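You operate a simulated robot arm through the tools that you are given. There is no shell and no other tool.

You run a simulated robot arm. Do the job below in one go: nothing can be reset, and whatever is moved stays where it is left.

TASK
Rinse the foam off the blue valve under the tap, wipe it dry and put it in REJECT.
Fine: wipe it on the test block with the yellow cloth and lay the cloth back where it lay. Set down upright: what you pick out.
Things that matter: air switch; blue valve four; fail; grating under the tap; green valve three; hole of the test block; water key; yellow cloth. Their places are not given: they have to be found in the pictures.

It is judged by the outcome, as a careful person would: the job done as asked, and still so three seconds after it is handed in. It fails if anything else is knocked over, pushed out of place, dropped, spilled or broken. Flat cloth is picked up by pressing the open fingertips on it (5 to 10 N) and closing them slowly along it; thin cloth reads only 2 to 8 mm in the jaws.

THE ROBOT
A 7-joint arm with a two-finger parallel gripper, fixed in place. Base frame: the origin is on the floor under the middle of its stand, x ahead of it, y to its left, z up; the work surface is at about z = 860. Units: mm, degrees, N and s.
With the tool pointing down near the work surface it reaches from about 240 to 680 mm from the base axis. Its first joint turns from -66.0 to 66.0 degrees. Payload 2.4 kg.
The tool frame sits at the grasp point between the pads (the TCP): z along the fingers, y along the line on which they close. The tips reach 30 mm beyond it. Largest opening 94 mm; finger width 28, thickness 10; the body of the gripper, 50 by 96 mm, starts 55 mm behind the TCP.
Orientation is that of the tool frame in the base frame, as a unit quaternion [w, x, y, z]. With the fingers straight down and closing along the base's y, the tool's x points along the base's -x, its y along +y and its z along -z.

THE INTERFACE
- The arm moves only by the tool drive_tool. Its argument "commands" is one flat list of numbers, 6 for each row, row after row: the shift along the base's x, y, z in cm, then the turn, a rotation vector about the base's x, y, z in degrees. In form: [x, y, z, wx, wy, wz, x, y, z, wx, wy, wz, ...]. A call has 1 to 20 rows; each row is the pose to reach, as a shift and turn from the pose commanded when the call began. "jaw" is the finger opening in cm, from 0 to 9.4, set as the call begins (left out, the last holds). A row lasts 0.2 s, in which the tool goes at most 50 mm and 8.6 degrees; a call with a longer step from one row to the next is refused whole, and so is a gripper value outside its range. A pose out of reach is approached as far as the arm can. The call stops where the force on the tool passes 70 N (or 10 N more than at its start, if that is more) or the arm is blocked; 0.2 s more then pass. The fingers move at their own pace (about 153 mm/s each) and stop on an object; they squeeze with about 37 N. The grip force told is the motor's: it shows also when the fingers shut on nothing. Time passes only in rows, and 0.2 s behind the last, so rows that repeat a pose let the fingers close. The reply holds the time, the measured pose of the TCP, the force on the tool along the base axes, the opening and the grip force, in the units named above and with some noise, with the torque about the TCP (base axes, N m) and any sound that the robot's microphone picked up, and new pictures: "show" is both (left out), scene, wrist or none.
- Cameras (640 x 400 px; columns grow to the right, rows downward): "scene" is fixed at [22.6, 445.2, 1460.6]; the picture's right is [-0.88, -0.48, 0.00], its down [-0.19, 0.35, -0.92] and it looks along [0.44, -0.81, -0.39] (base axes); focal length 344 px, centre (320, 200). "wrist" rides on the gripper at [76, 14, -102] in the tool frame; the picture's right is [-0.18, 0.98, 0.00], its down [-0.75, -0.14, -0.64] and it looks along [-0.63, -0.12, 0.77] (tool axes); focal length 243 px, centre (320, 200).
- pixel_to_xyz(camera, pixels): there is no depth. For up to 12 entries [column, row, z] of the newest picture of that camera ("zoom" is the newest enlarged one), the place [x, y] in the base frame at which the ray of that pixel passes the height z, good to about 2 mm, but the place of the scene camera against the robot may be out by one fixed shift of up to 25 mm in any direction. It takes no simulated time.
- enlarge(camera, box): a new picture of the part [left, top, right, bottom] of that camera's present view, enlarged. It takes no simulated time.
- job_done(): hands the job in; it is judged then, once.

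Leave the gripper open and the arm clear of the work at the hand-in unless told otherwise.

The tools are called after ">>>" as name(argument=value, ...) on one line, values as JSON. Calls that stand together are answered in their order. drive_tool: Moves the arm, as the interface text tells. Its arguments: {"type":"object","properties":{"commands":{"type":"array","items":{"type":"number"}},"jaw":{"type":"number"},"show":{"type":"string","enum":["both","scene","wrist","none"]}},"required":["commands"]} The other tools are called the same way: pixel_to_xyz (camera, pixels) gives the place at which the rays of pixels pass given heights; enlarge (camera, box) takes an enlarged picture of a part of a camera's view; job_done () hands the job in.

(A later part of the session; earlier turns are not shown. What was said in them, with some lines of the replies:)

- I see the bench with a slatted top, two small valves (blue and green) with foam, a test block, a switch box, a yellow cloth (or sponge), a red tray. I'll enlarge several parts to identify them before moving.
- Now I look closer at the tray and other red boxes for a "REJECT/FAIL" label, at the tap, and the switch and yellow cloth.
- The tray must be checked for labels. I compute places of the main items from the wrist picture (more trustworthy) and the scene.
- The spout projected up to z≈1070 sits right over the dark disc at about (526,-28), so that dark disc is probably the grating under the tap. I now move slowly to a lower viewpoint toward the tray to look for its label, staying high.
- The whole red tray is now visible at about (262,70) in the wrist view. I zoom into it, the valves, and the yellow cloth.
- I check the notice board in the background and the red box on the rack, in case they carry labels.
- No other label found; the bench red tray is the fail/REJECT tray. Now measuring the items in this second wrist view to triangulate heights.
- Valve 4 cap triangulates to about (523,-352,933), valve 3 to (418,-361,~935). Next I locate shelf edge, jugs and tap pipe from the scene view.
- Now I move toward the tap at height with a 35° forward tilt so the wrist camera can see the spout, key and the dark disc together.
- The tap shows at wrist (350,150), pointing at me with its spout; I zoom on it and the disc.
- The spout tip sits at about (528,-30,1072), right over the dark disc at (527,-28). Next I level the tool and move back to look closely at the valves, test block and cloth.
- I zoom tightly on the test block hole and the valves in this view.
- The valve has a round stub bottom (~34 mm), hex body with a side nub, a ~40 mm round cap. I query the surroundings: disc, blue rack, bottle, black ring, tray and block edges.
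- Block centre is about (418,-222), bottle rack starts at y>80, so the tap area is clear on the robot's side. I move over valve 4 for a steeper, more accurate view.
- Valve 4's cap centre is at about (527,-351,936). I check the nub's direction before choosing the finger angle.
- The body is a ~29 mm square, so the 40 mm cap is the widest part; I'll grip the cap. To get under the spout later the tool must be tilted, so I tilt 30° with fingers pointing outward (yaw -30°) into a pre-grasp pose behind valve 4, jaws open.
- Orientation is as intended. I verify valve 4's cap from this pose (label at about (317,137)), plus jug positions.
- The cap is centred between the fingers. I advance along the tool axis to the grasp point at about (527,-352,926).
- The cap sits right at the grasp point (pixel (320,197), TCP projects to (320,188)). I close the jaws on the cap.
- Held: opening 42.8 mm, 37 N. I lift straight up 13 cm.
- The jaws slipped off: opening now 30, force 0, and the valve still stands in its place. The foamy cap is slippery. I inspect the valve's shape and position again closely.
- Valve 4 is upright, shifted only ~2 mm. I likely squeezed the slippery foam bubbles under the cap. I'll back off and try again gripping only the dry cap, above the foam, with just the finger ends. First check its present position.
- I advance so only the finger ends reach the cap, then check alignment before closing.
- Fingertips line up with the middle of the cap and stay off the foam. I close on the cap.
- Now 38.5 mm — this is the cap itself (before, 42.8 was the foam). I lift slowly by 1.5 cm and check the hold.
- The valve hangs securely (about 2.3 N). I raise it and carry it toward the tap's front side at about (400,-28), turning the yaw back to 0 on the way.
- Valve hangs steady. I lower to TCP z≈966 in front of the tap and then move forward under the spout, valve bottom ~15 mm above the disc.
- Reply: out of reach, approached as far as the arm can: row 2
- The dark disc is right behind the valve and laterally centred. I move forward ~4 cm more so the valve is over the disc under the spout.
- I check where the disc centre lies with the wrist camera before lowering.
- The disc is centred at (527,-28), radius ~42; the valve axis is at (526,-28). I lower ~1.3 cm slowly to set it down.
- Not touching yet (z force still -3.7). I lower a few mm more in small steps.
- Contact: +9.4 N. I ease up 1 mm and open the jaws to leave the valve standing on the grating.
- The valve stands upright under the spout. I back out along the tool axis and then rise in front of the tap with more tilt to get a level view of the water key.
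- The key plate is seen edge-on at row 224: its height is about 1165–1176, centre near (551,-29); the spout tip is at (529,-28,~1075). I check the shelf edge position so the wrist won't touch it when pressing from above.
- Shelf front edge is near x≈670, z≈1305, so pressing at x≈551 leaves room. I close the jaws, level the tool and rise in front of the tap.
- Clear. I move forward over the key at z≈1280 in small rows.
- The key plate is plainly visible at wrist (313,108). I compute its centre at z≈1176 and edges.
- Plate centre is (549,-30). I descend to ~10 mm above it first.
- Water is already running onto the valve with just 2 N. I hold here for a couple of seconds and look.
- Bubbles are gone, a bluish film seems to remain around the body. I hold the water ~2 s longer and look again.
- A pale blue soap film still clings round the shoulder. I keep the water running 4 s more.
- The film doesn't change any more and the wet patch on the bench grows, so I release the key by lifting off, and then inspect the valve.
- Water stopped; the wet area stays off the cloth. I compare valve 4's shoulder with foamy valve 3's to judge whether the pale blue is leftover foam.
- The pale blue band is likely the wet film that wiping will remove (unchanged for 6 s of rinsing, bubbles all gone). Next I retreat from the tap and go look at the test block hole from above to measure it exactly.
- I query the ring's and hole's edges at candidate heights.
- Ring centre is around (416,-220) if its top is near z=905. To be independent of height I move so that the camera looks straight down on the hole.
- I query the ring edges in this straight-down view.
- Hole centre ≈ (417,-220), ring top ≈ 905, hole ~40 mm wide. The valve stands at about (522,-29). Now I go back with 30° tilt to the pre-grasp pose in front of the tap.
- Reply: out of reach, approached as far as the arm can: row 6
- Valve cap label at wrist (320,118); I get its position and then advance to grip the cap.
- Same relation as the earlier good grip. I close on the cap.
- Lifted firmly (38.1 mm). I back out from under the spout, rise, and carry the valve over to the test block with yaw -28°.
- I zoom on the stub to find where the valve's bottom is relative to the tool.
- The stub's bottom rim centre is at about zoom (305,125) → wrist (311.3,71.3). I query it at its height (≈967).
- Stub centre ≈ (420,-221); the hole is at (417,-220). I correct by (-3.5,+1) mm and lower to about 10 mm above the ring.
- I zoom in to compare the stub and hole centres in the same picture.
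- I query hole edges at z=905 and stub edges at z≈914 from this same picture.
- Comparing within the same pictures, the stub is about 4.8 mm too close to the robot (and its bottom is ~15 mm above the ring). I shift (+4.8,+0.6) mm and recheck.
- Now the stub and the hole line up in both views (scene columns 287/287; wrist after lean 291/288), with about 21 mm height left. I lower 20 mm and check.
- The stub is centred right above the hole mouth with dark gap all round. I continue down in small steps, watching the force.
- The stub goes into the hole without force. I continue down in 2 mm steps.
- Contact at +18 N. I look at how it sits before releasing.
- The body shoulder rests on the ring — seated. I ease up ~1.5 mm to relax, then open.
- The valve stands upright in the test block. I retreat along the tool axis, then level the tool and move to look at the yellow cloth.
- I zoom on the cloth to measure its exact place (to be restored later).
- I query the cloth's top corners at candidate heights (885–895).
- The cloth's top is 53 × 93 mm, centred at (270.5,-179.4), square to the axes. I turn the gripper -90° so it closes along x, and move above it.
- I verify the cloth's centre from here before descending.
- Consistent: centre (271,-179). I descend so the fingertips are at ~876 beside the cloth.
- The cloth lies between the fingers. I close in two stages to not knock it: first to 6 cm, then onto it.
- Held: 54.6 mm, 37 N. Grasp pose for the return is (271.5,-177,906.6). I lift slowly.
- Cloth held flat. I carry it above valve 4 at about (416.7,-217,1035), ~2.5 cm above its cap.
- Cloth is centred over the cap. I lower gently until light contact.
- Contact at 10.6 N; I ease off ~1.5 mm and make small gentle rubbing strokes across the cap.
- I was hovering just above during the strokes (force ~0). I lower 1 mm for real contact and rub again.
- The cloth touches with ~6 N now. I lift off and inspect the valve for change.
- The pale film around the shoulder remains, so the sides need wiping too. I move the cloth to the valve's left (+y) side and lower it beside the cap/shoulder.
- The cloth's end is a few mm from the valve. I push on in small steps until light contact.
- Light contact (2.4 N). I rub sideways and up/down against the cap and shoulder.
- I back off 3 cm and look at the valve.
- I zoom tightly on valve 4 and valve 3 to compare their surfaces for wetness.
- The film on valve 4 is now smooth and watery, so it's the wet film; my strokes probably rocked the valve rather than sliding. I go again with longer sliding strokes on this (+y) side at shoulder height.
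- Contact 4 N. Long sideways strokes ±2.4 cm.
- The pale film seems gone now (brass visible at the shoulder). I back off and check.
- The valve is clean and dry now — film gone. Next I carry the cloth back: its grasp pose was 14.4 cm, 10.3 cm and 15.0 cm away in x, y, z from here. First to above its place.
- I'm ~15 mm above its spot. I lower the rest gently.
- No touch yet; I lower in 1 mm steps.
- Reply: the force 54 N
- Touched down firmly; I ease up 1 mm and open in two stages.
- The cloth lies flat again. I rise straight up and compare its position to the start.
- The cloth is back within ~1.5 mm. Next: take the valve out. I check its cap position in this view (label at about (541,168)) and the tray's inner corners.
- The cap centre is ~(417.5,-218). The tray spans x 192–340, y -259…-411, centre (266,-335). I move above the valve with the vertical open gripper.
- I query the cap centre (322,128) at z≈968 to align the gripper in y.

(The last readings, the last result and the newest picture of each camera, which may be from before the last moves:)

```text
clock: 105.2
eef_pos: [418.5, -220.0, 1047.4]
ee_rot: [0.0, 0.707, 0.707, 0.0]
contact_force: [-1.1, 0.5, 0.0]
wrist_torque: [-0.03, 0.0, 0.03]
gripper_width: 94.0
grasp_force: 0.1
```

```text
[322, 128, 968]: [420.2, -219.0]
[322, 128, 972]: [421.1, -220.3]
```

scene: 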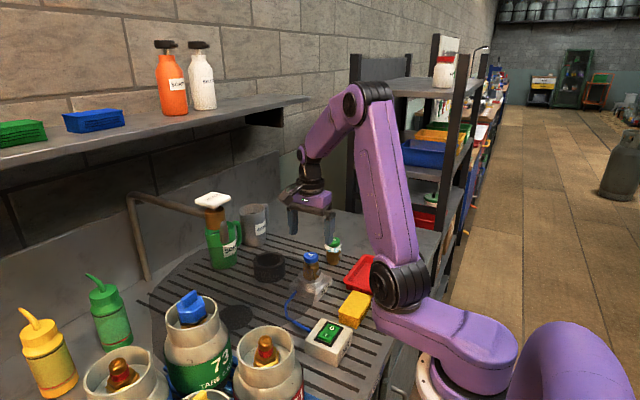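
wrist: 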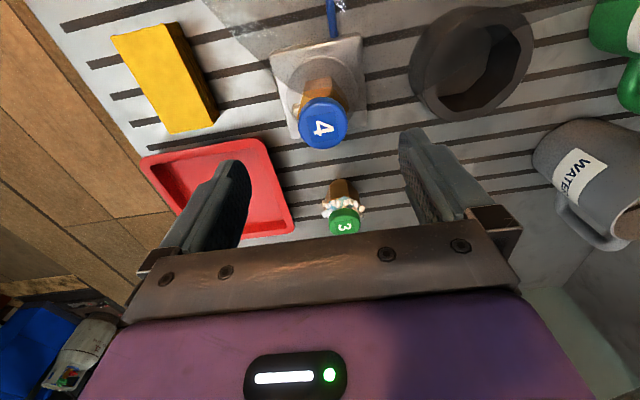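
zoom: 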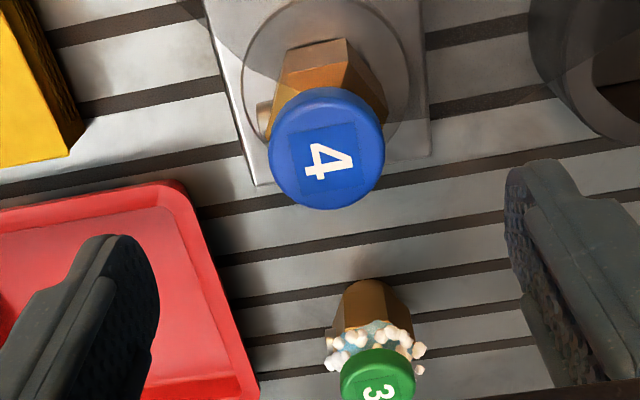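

Aligned (TCP 418.5,-220). I lower until the fingertips bracket the cap (TCP z≈985).

>>> drive_tool(commands=[0, 0, -2, 0, 0, 0, 0.05, 0, -4, 0, 0, 0, 0.05, 0, -5.4, 0, 0, 0, 0.05, 0, -6.2, 0, 0, 0, 0.05, 0, -6.2, 0, 0, 0], show="wrist")

>>> enlarge(camera="scene", box=[270, 220, 360, 310])

>>> enlarge(camera="wrist", box=[210, 60, 430, 240])

```text
clock: 106.4
eef_pos: [415.8, -219.0, 985.6]
ee_rot: [0.0, 0.707, 0.707, 0.0]
contact_force: [0.1, -0.6, -0.1]
wrist_torque: [0.02, -0.02, 0.0]
gripper_width: 93.7
grasp_force: 0.1
```

wrist: 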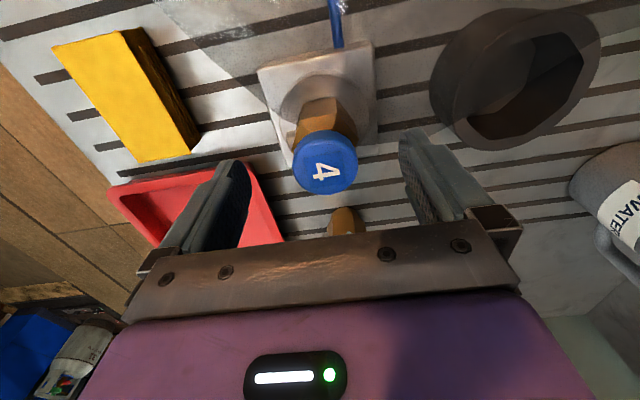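

```text
4.44 times, centred on (315, 265) of scene
```

zoom: 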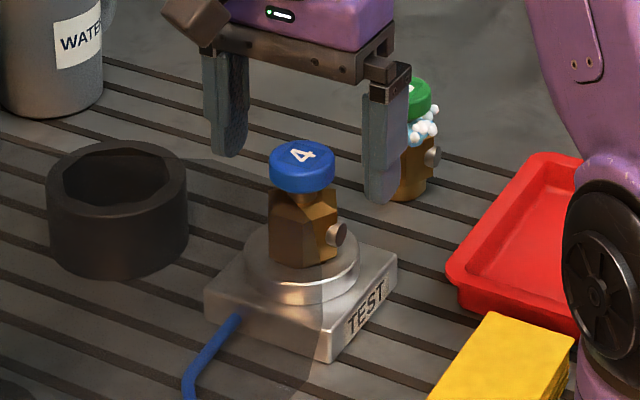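

```text
2.22 times, centred on (320, 150) of wrist
```

zoom: 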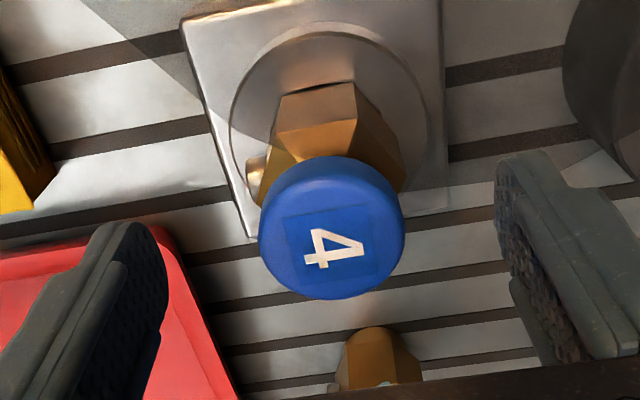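

Well aligned. I lower 3 mm more for a fuller grip on the cap and close.

>>> drive_tool(commands=[0, 0, -0.3, 0, 0, 0, 0, 0, -0.3, 0, 0, 0], show="none")

>>> drive_tool(commands=[0, 0, 0, 0, 0, 0, 0, 0, 0, 0, 0, 0, 0, 0, 0, 0, 0, 0, 0, 0, 0, 0, 0, 0], jaw=3.0, show="none")

>>> enlarge(camera="scene", box=[270, 220, 360, 310])

```text
clock: 107.0
eef_pos: [416.7, -218.0, 983.0]
ee_rot: [0.0, 0.707, 0.707, 0.0]
contact_force: [-0.6, 0.4, 0.7]
wrist_torque: [0.02, 0.04, 0.0]
gripper_width: 94.2
grasp_force: 0.2
```

```text
clock: 108.0
eef_pos: [417.0, -219.6, 982.4]
ee_rot: [-0.001, 0.707, 0.707, 0.001]
contact_force: [1.4, -0.6, 1.4]
wrist_torque: [-0.05, -0.07, 0.03]
gripper_width: 39.5
grasp_force: 36.9
```

```text
4.44 times, centred on (315, 265) of scene
```

zoom: 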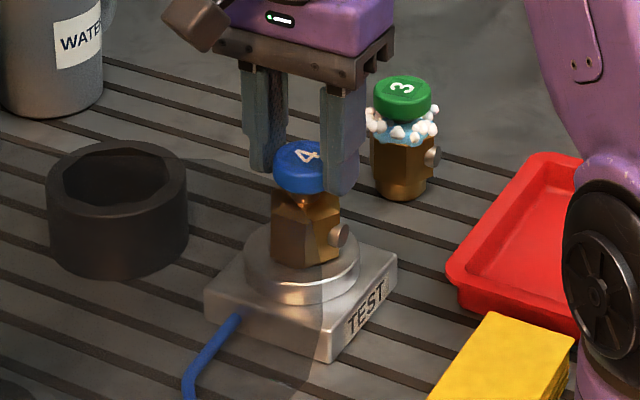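

Gripped at 39.5 mm. I lift straight up slowly out of the hole.

>>> drive_tool(commands=[0, 0, 0.2, 0, 0, 0, 0, 0, 0.6, 0, 0, 0, 0, 0, 1.2, 0, 0, 0, 0, 0, 2, 0, 0, 0, 0, 0, 4, 0, 0, 0, 0, 0, 6.5, 0, 0, 0, 0, 0, 6.5, 0, 0, 0], show="both")

>>> enlarge(camera="scene", box=[270, 200, 370, 310])

```text
clock: 109.6
eef_pos: [417.3, -219.2, 1048.5]
ee_rot: [0.0, 0.707, 0.707, 0.0]
contact_force: [0.5, 0.2, -2.8]
wrist_torque: [0.01, 0.02, 0.02]
gripper_width: 39.4
grasp_force: 37.3
```

scene: 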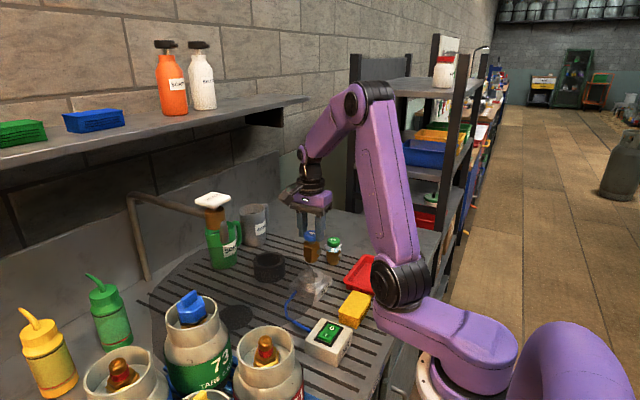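
wrist: 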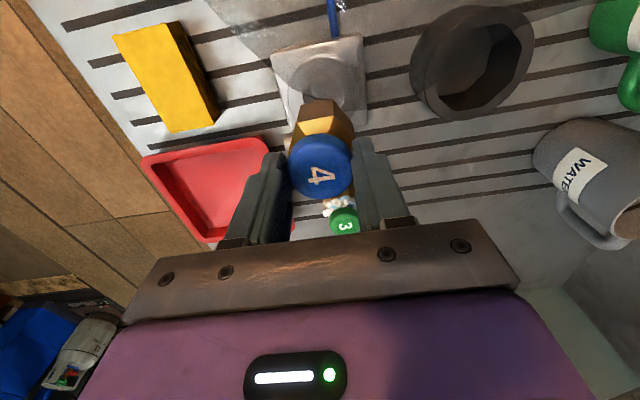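

```text
3.64 times, centred on (320, 255) of scene
```

zoom: 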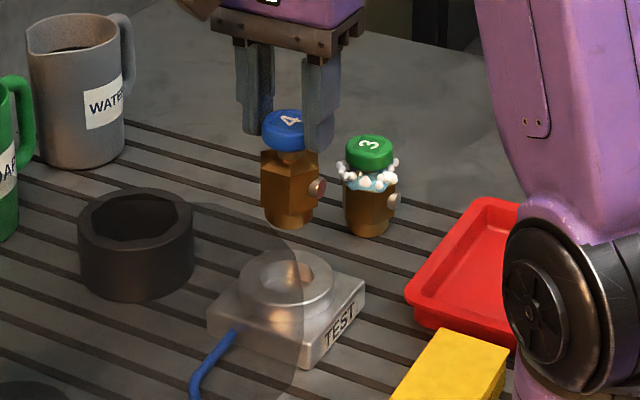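

The valve is out, hanging upright. I carry it over the red tray at about (266,-335).

>>> drive_tool(commands=[-2.5, -1.9, 0, 0, 0, 0, -5, -3.9, 0, 0, 0, 0, -7.5, -5.8, 0, 0, 0, 0, -10, -7.7, 0, 0, 0, 0, -12.6, -9.7, 0, 0, 0, 0, -15.1, -11.6, 0, 0, 0, 0, -15.1, -11.6, 0, 0, 0, 0], show="both")

>>> enlarge(camera="wrist", box=[200, 0, 440, 240])

>>> enlarge(camera="scene", box=[320, 210, 440, 320])

```text
clock: 111.2
eef_pos: [265.4, -334.2, 1047.7]
ee_rot: [0.0, 0.707, 0.707, 0.0]
contact_force: [-0.3, 0.1, -2.9]
wrist_torque: [0.02, 0.01, -0.01]
gripper_width: 39.2
grasp_force: 36.9
```

scene: 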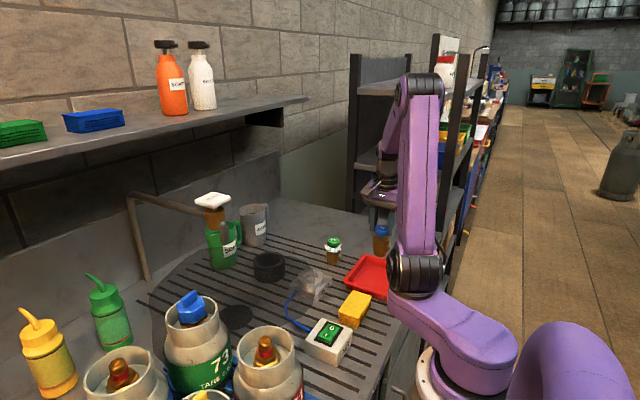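
wrist: 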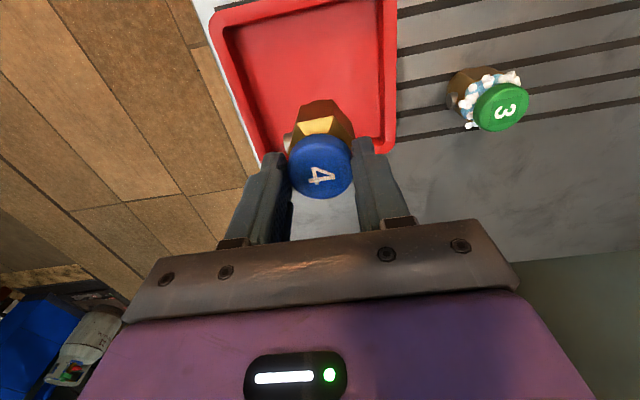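

```text
1.67 times, centred on (320, 120) of wrist
```

zoom: 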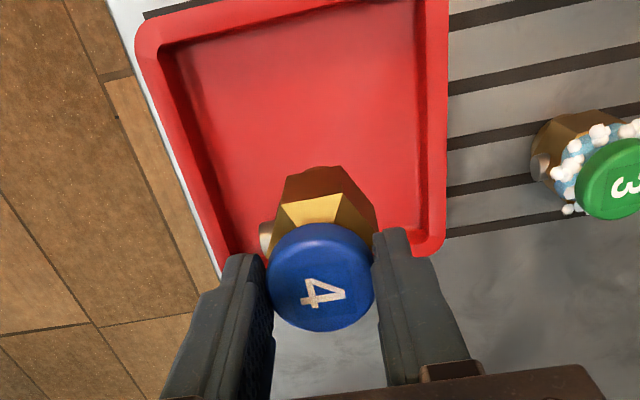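

```text
3.64 times, centred on (380, 265) of scene
```

zoom: 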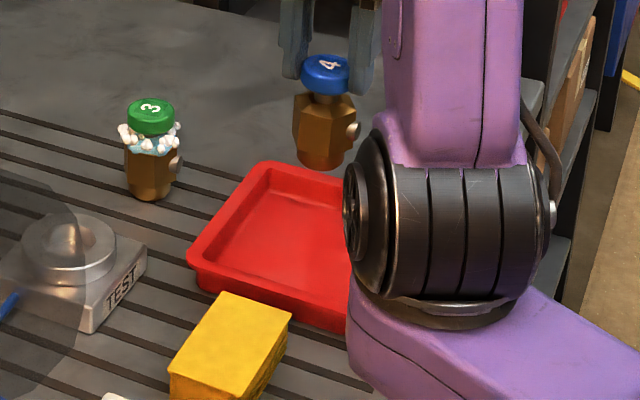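

I query the tray's rim and floor corners to confirm the set-down point.

>>> pixel_to_xyz(camera="wrist", pixels=[[210, 13, 893], [396, 2, 893], [393.7, 147, 893], [263, 165, 893], [228, 30, 868], [380, 5, 868], [381, 133, 868], [268, 148, 868]])

```text
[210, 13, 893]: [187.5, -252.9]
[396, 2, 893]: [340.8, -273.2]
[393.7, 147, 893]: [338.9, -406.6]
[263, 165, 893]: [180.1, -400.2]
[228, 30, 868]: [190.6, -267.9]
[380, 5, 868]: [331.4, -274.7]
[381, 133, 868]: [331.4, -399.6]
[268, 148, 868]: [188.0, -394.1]
```

Tray floor spans about x 197–325, y -270…-390; my point (265,-334) is central. I lower 7.5 cm first.

>>> drive_tool(commands=[0, 0, -2, 0, 0, 0, 0, 0, -4, 0, 0, 0, 0, 0, -6, 0, 0, 0, 0, 0, -7.5, 0, 0, 0, 0, 0, -7.5, 0, 0, 0], show="both")

>>> enlarge(camera="scene", box=[320, 210, 440, 320])

```text
clock: 112.4
eef_pos: [265.7, -335.6, 973.0]
ee_rot: [0.0, 0.707, 0.707, 0.0]
contact_force: [-1.5, 0.1, -2.3]
wrist_torque: [0.04, -0.02, 0.02]
gripper_width: 39.3
grasp_force: 37.2
```

scene: 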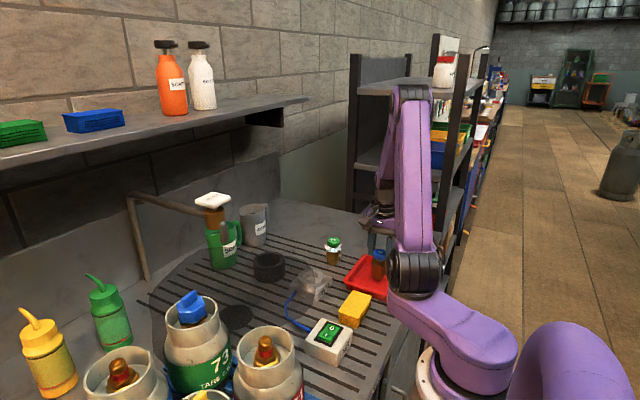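
wrist: 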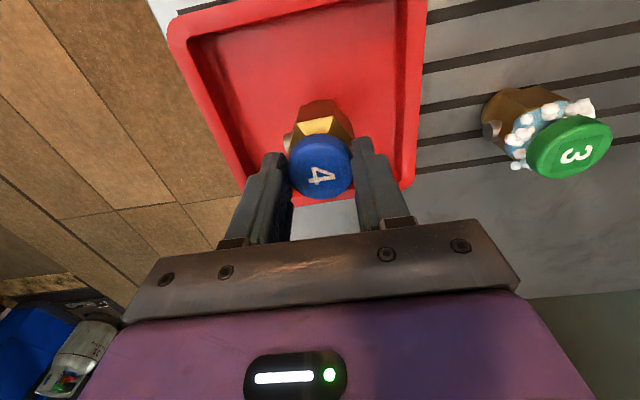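

```text
3.64 times, centred on (380, 265) of scene
```

zoom: 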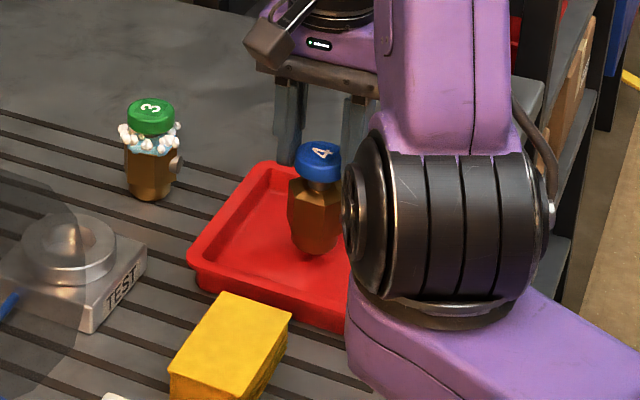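

About 1–1.5 cm above the tray floor. I go on down in small steps.

>>> drive_tool(commands=[0, 0, -0.4, 0, 0, 0, 0, 0, -0.8, 0, 0, 0, 0, 0, -1.0, 0, 0, 0, 0, 0, -1.0, 0, 0, 0], show="none")

>>> drive_tool(commands=[0, 0, -0.1, 0, 0, 0, 0, 0, -0.2, 0, 0, 0, 0, 0, -0.2, 0, 0, 0], show="none")

```text
clock: 113.4
eef_pos: [266.2, -335.8, 961.7]
ee_rot: [0.0, 0.707, 0.707, 0.0]
contact_force: [1.0, -0.3, -2.0]
wrist_torque: [0.04, 0.05, 0.01]
gripper_width: 39.1
grasp_force: 36.6
```

```text
clock: 114.2
eef_pos: [268.2, -335.4, 960.9]
ee_rot: [0.0, 0.707, 0.707, -0.001]
contact_force: [-3.0, 6.8, 28.8]
wrist_torque: [0.39, 0.41, -0.05]
gripper_width: 39.3
grasp_force: 36.5
```

Touched the tray floor (28.8 N). I ease up 1 mm, then release.

>>> drive_tool(commands=[0, 0, 0.1, 0, 0, 0, 0, 0, 0.1, 0, 0, 0], show="none")

>>> enlarge(camera="scene", box=[350, 235, 420, 305])

```text
clock: 114.8
eef_pos: [266.1, -335.4, 962.0]
ee_rot: [0.002, 0.707, 0.707, -0.001]
contact_force: [-0.3, 1.4, 20.7]
wrist_torque: [0.03, 0.16, 0.0]
gripper_width: 39.1
grasp_force: 37.0
```

```text
5.71 times, centred on (385, 270) of scene
```

zoom: 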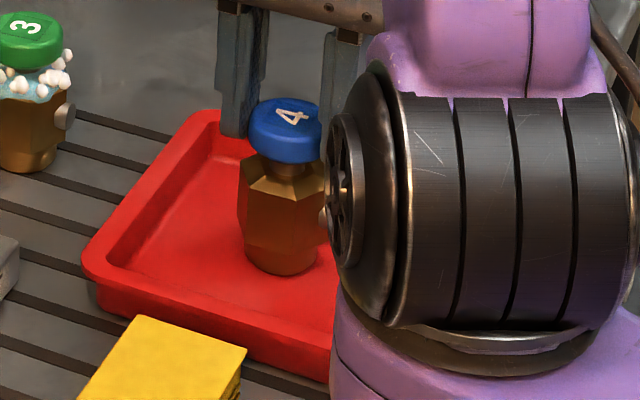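

Still 20 N of push; I ease up another 1.2 mm.

>>> drive_tool(commands=[0, 0, 0.1, 0, 0, 0, 0, 0, 0.1, 0, 0, 0], show="none")

```text
clock: 115.4
eef_pos: [266.5, -335.2, 961.0]
ee_rot: [-0.001, 0.707, 0.707, 0.001]
contact_force: [0.1, 0.4, -2.9]
wrist_torque: [-0.08, -0.02, -0.03]
gripper_width: 39.1
grasp_force: 36.9
```

Now just hanging (-2.9 N), so it's within a hair of the floor. I lower 0.4 mm and open the jaws.

>>> drive_tool(commands=[0, 0, -0.05, 0, 0, 0, 0, 0, -0.05, 0, 0, 0], show="none")

>>> drive_tool(commands=[0, 0, 0, 0, 0, 0, 0, 0, 0, 0, 0, 0, 0, 0, 0, 0, 0, 0], jaw=9.4, show="both")

>>> enlarge(camera="scene", box=[350, 235, 420, 305])

```text
clock: 116.0
eef_pos: [266.4, -335.1, 962.1]
ee_rot: [0.001, 0.707, 0.708, 0.0]
contact_force: [-0.7, 0.9, -2.9]
wrist_torque: [0.0, -0.02, 0.01]
gripper_width: 39.1
grasp_force: 37.1
```

```text
clock: 116.8
eef_pos: [265.5, -335.5, 961.9]
ee_rot: [0.001, 0.707, 0.707, -0.001]
contact_force: [-0.8, 0.1, 1.1]
wrist_torque: [-0.02, 0.01, 0.0]
gripper_width: 93.9
grasp_force: 0.0
```

scene: 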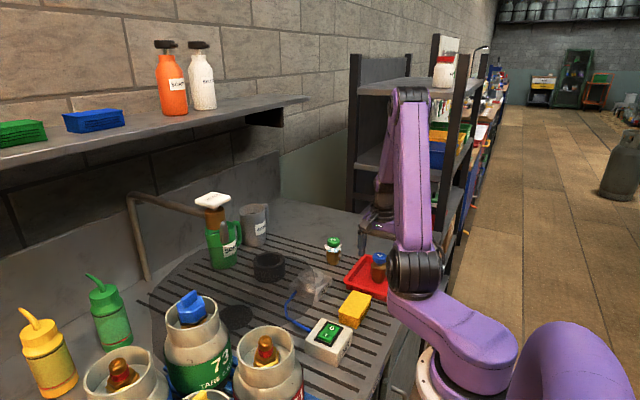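
wrist: 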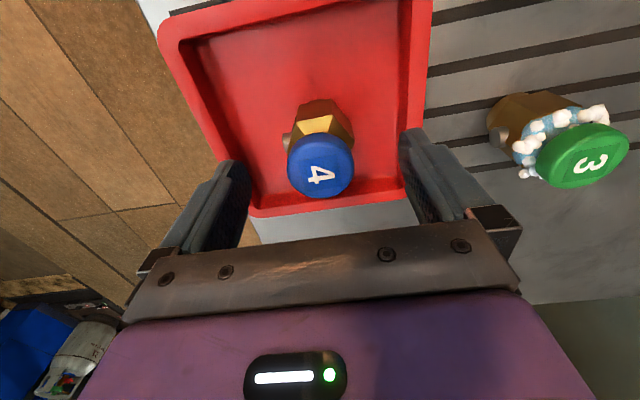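

```text
5.71 times, centred on (385, 270) of scene
```

zoom: 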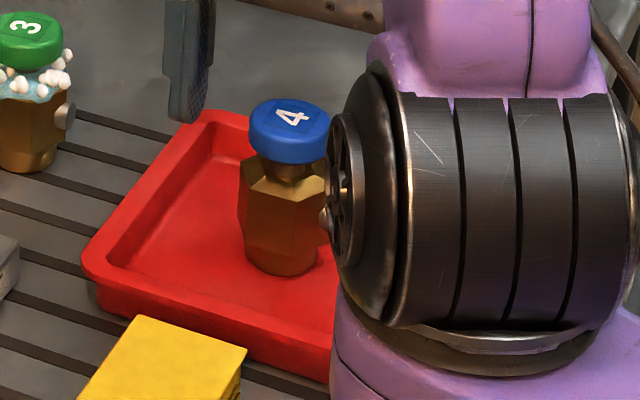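

Valve 4 stands upright in the red tray. I rise straight up and away, then inspect everything.

>>> drive_tool(commands=[0, 0, 2, 0, 0, 0, 0, 0, 5, 0, 0, 0, 0, 0, 9, 0, 0, 0, 0, 0, 13, 0, 0, 0, 0, 0, 17, 0, 0, 0, 0, 0, 21, 0, 0, 0, 2, 4, 22, 0, 0, 0, 4, 8, 23, 0, 0, 0, 5, 12, 24, 0, 0, 0, 5, 16, 25, 0, 0, 0, 5, 20, 26, 0, 0, 0, 5, 20, 26, 0, 0, 0], show="both")

>>> enlarge(camera="scene", box=[180, 180, 430, 360])

>>> enlarge(camera="scene", box=[340, 235, 420, 315])

```text
clock: 119.4
eef_pos: [316.9, -136.6, 1220.8]
ee_rot: [0.0, 0.708, 0.706, 0.001]
contact_force: [0.2, 0.4, 0.4]
wrist_torque: [-0.01, -0.02, -0.01]
gripper_width: 94.0
grasp_force: 0.0
```

scene: 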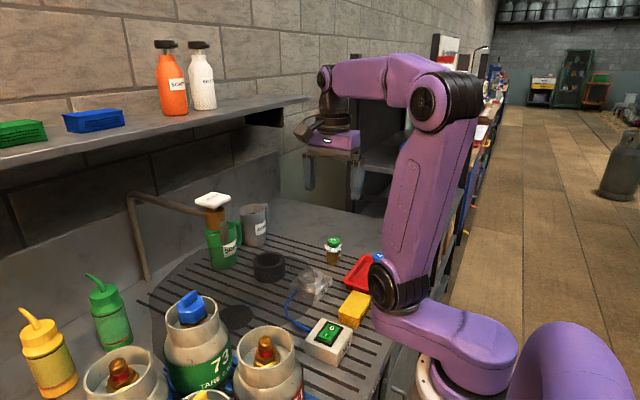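
wrist: 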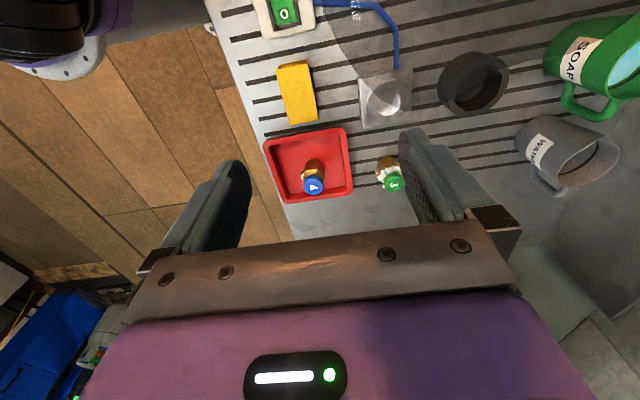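

```text
2.22 times, centred on (305, 270) of scene
```

zoom: 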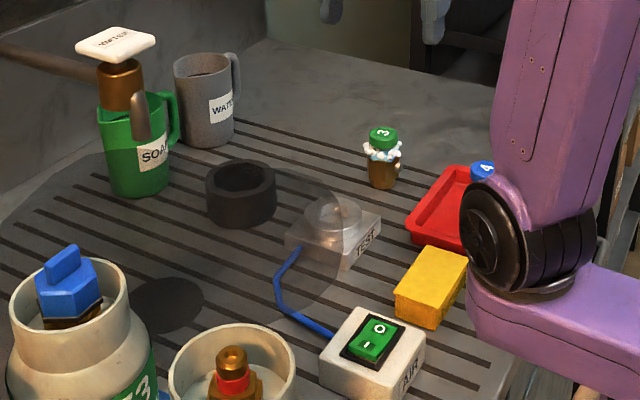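

```text
5.00 times, centred on (380, 275) of scene
```

zoom: 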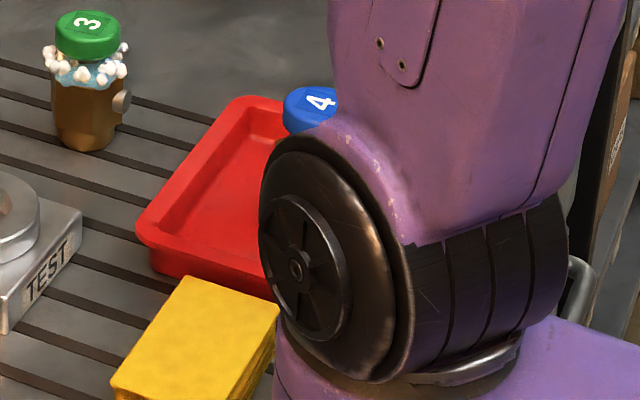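

From above I check the tray, valve and cloth once more with the wrist camera.

>>> enlarge(camera="wrist", box=[240, 40, 420, 220])

>>> pixel_to_xyz(camera="wrist", pixels=[[314, 186, 941], [394, 183, 941]])

```text
2.22 times, centred on (330, 130) of wrist
```

zoom: 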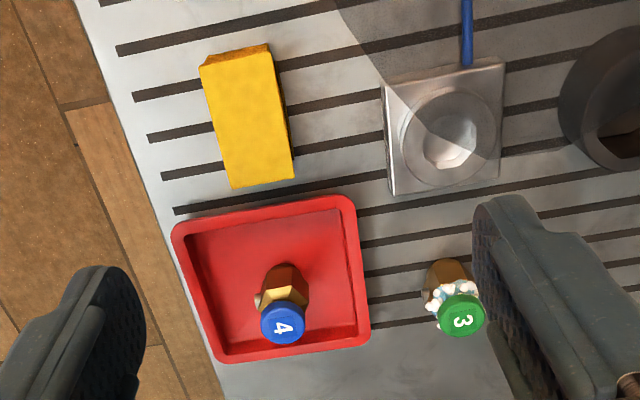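

```text
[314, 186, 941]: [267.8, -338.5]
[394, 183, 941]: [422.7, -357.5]
```

Blue valve 4 is rinsed, dry and standing upright in the red tray. The cloth is back in its place, and valve 3, the block, the switch and the jugs look undisturbed. The water is off, the gripper is open and the arm is clear. I couldn't see a REJECT label on the red tray, but it's the only fail tray on the bench. I hand in the job.

>>> job_done()

```text
The job is handed in.
```

I rinsed blue valve four under the tap, wiped it dry on the test block with the yellow cloth and stood it upright in the red tray. I handed the job in, but the reply didn't say whether it passed.

- **Tray:** I never saw a REJECT or FAIL label. I used the red tray on the bench because it was the only one there that fitted.
- **Grip slip:** my first attempt to pick up the valve slid off the soapy part. It moved about 2 mm and stayed standing. I then gripped it by the cap.
- **Water:** I held the key down for about nine seconds. The wet patch spread over part of the test block but did not reach the cloth.
- **Wiping:** the first strokes left a pale film. Longer strokes along one side removed it.
- **Cloth:** it is back within about 1.5 mm of where it lay.

In the last pictures the water was off, and green valve three, the test block, the air switch and the jugs looked undisturbed. The gripper is open and the arm is clear of the work.
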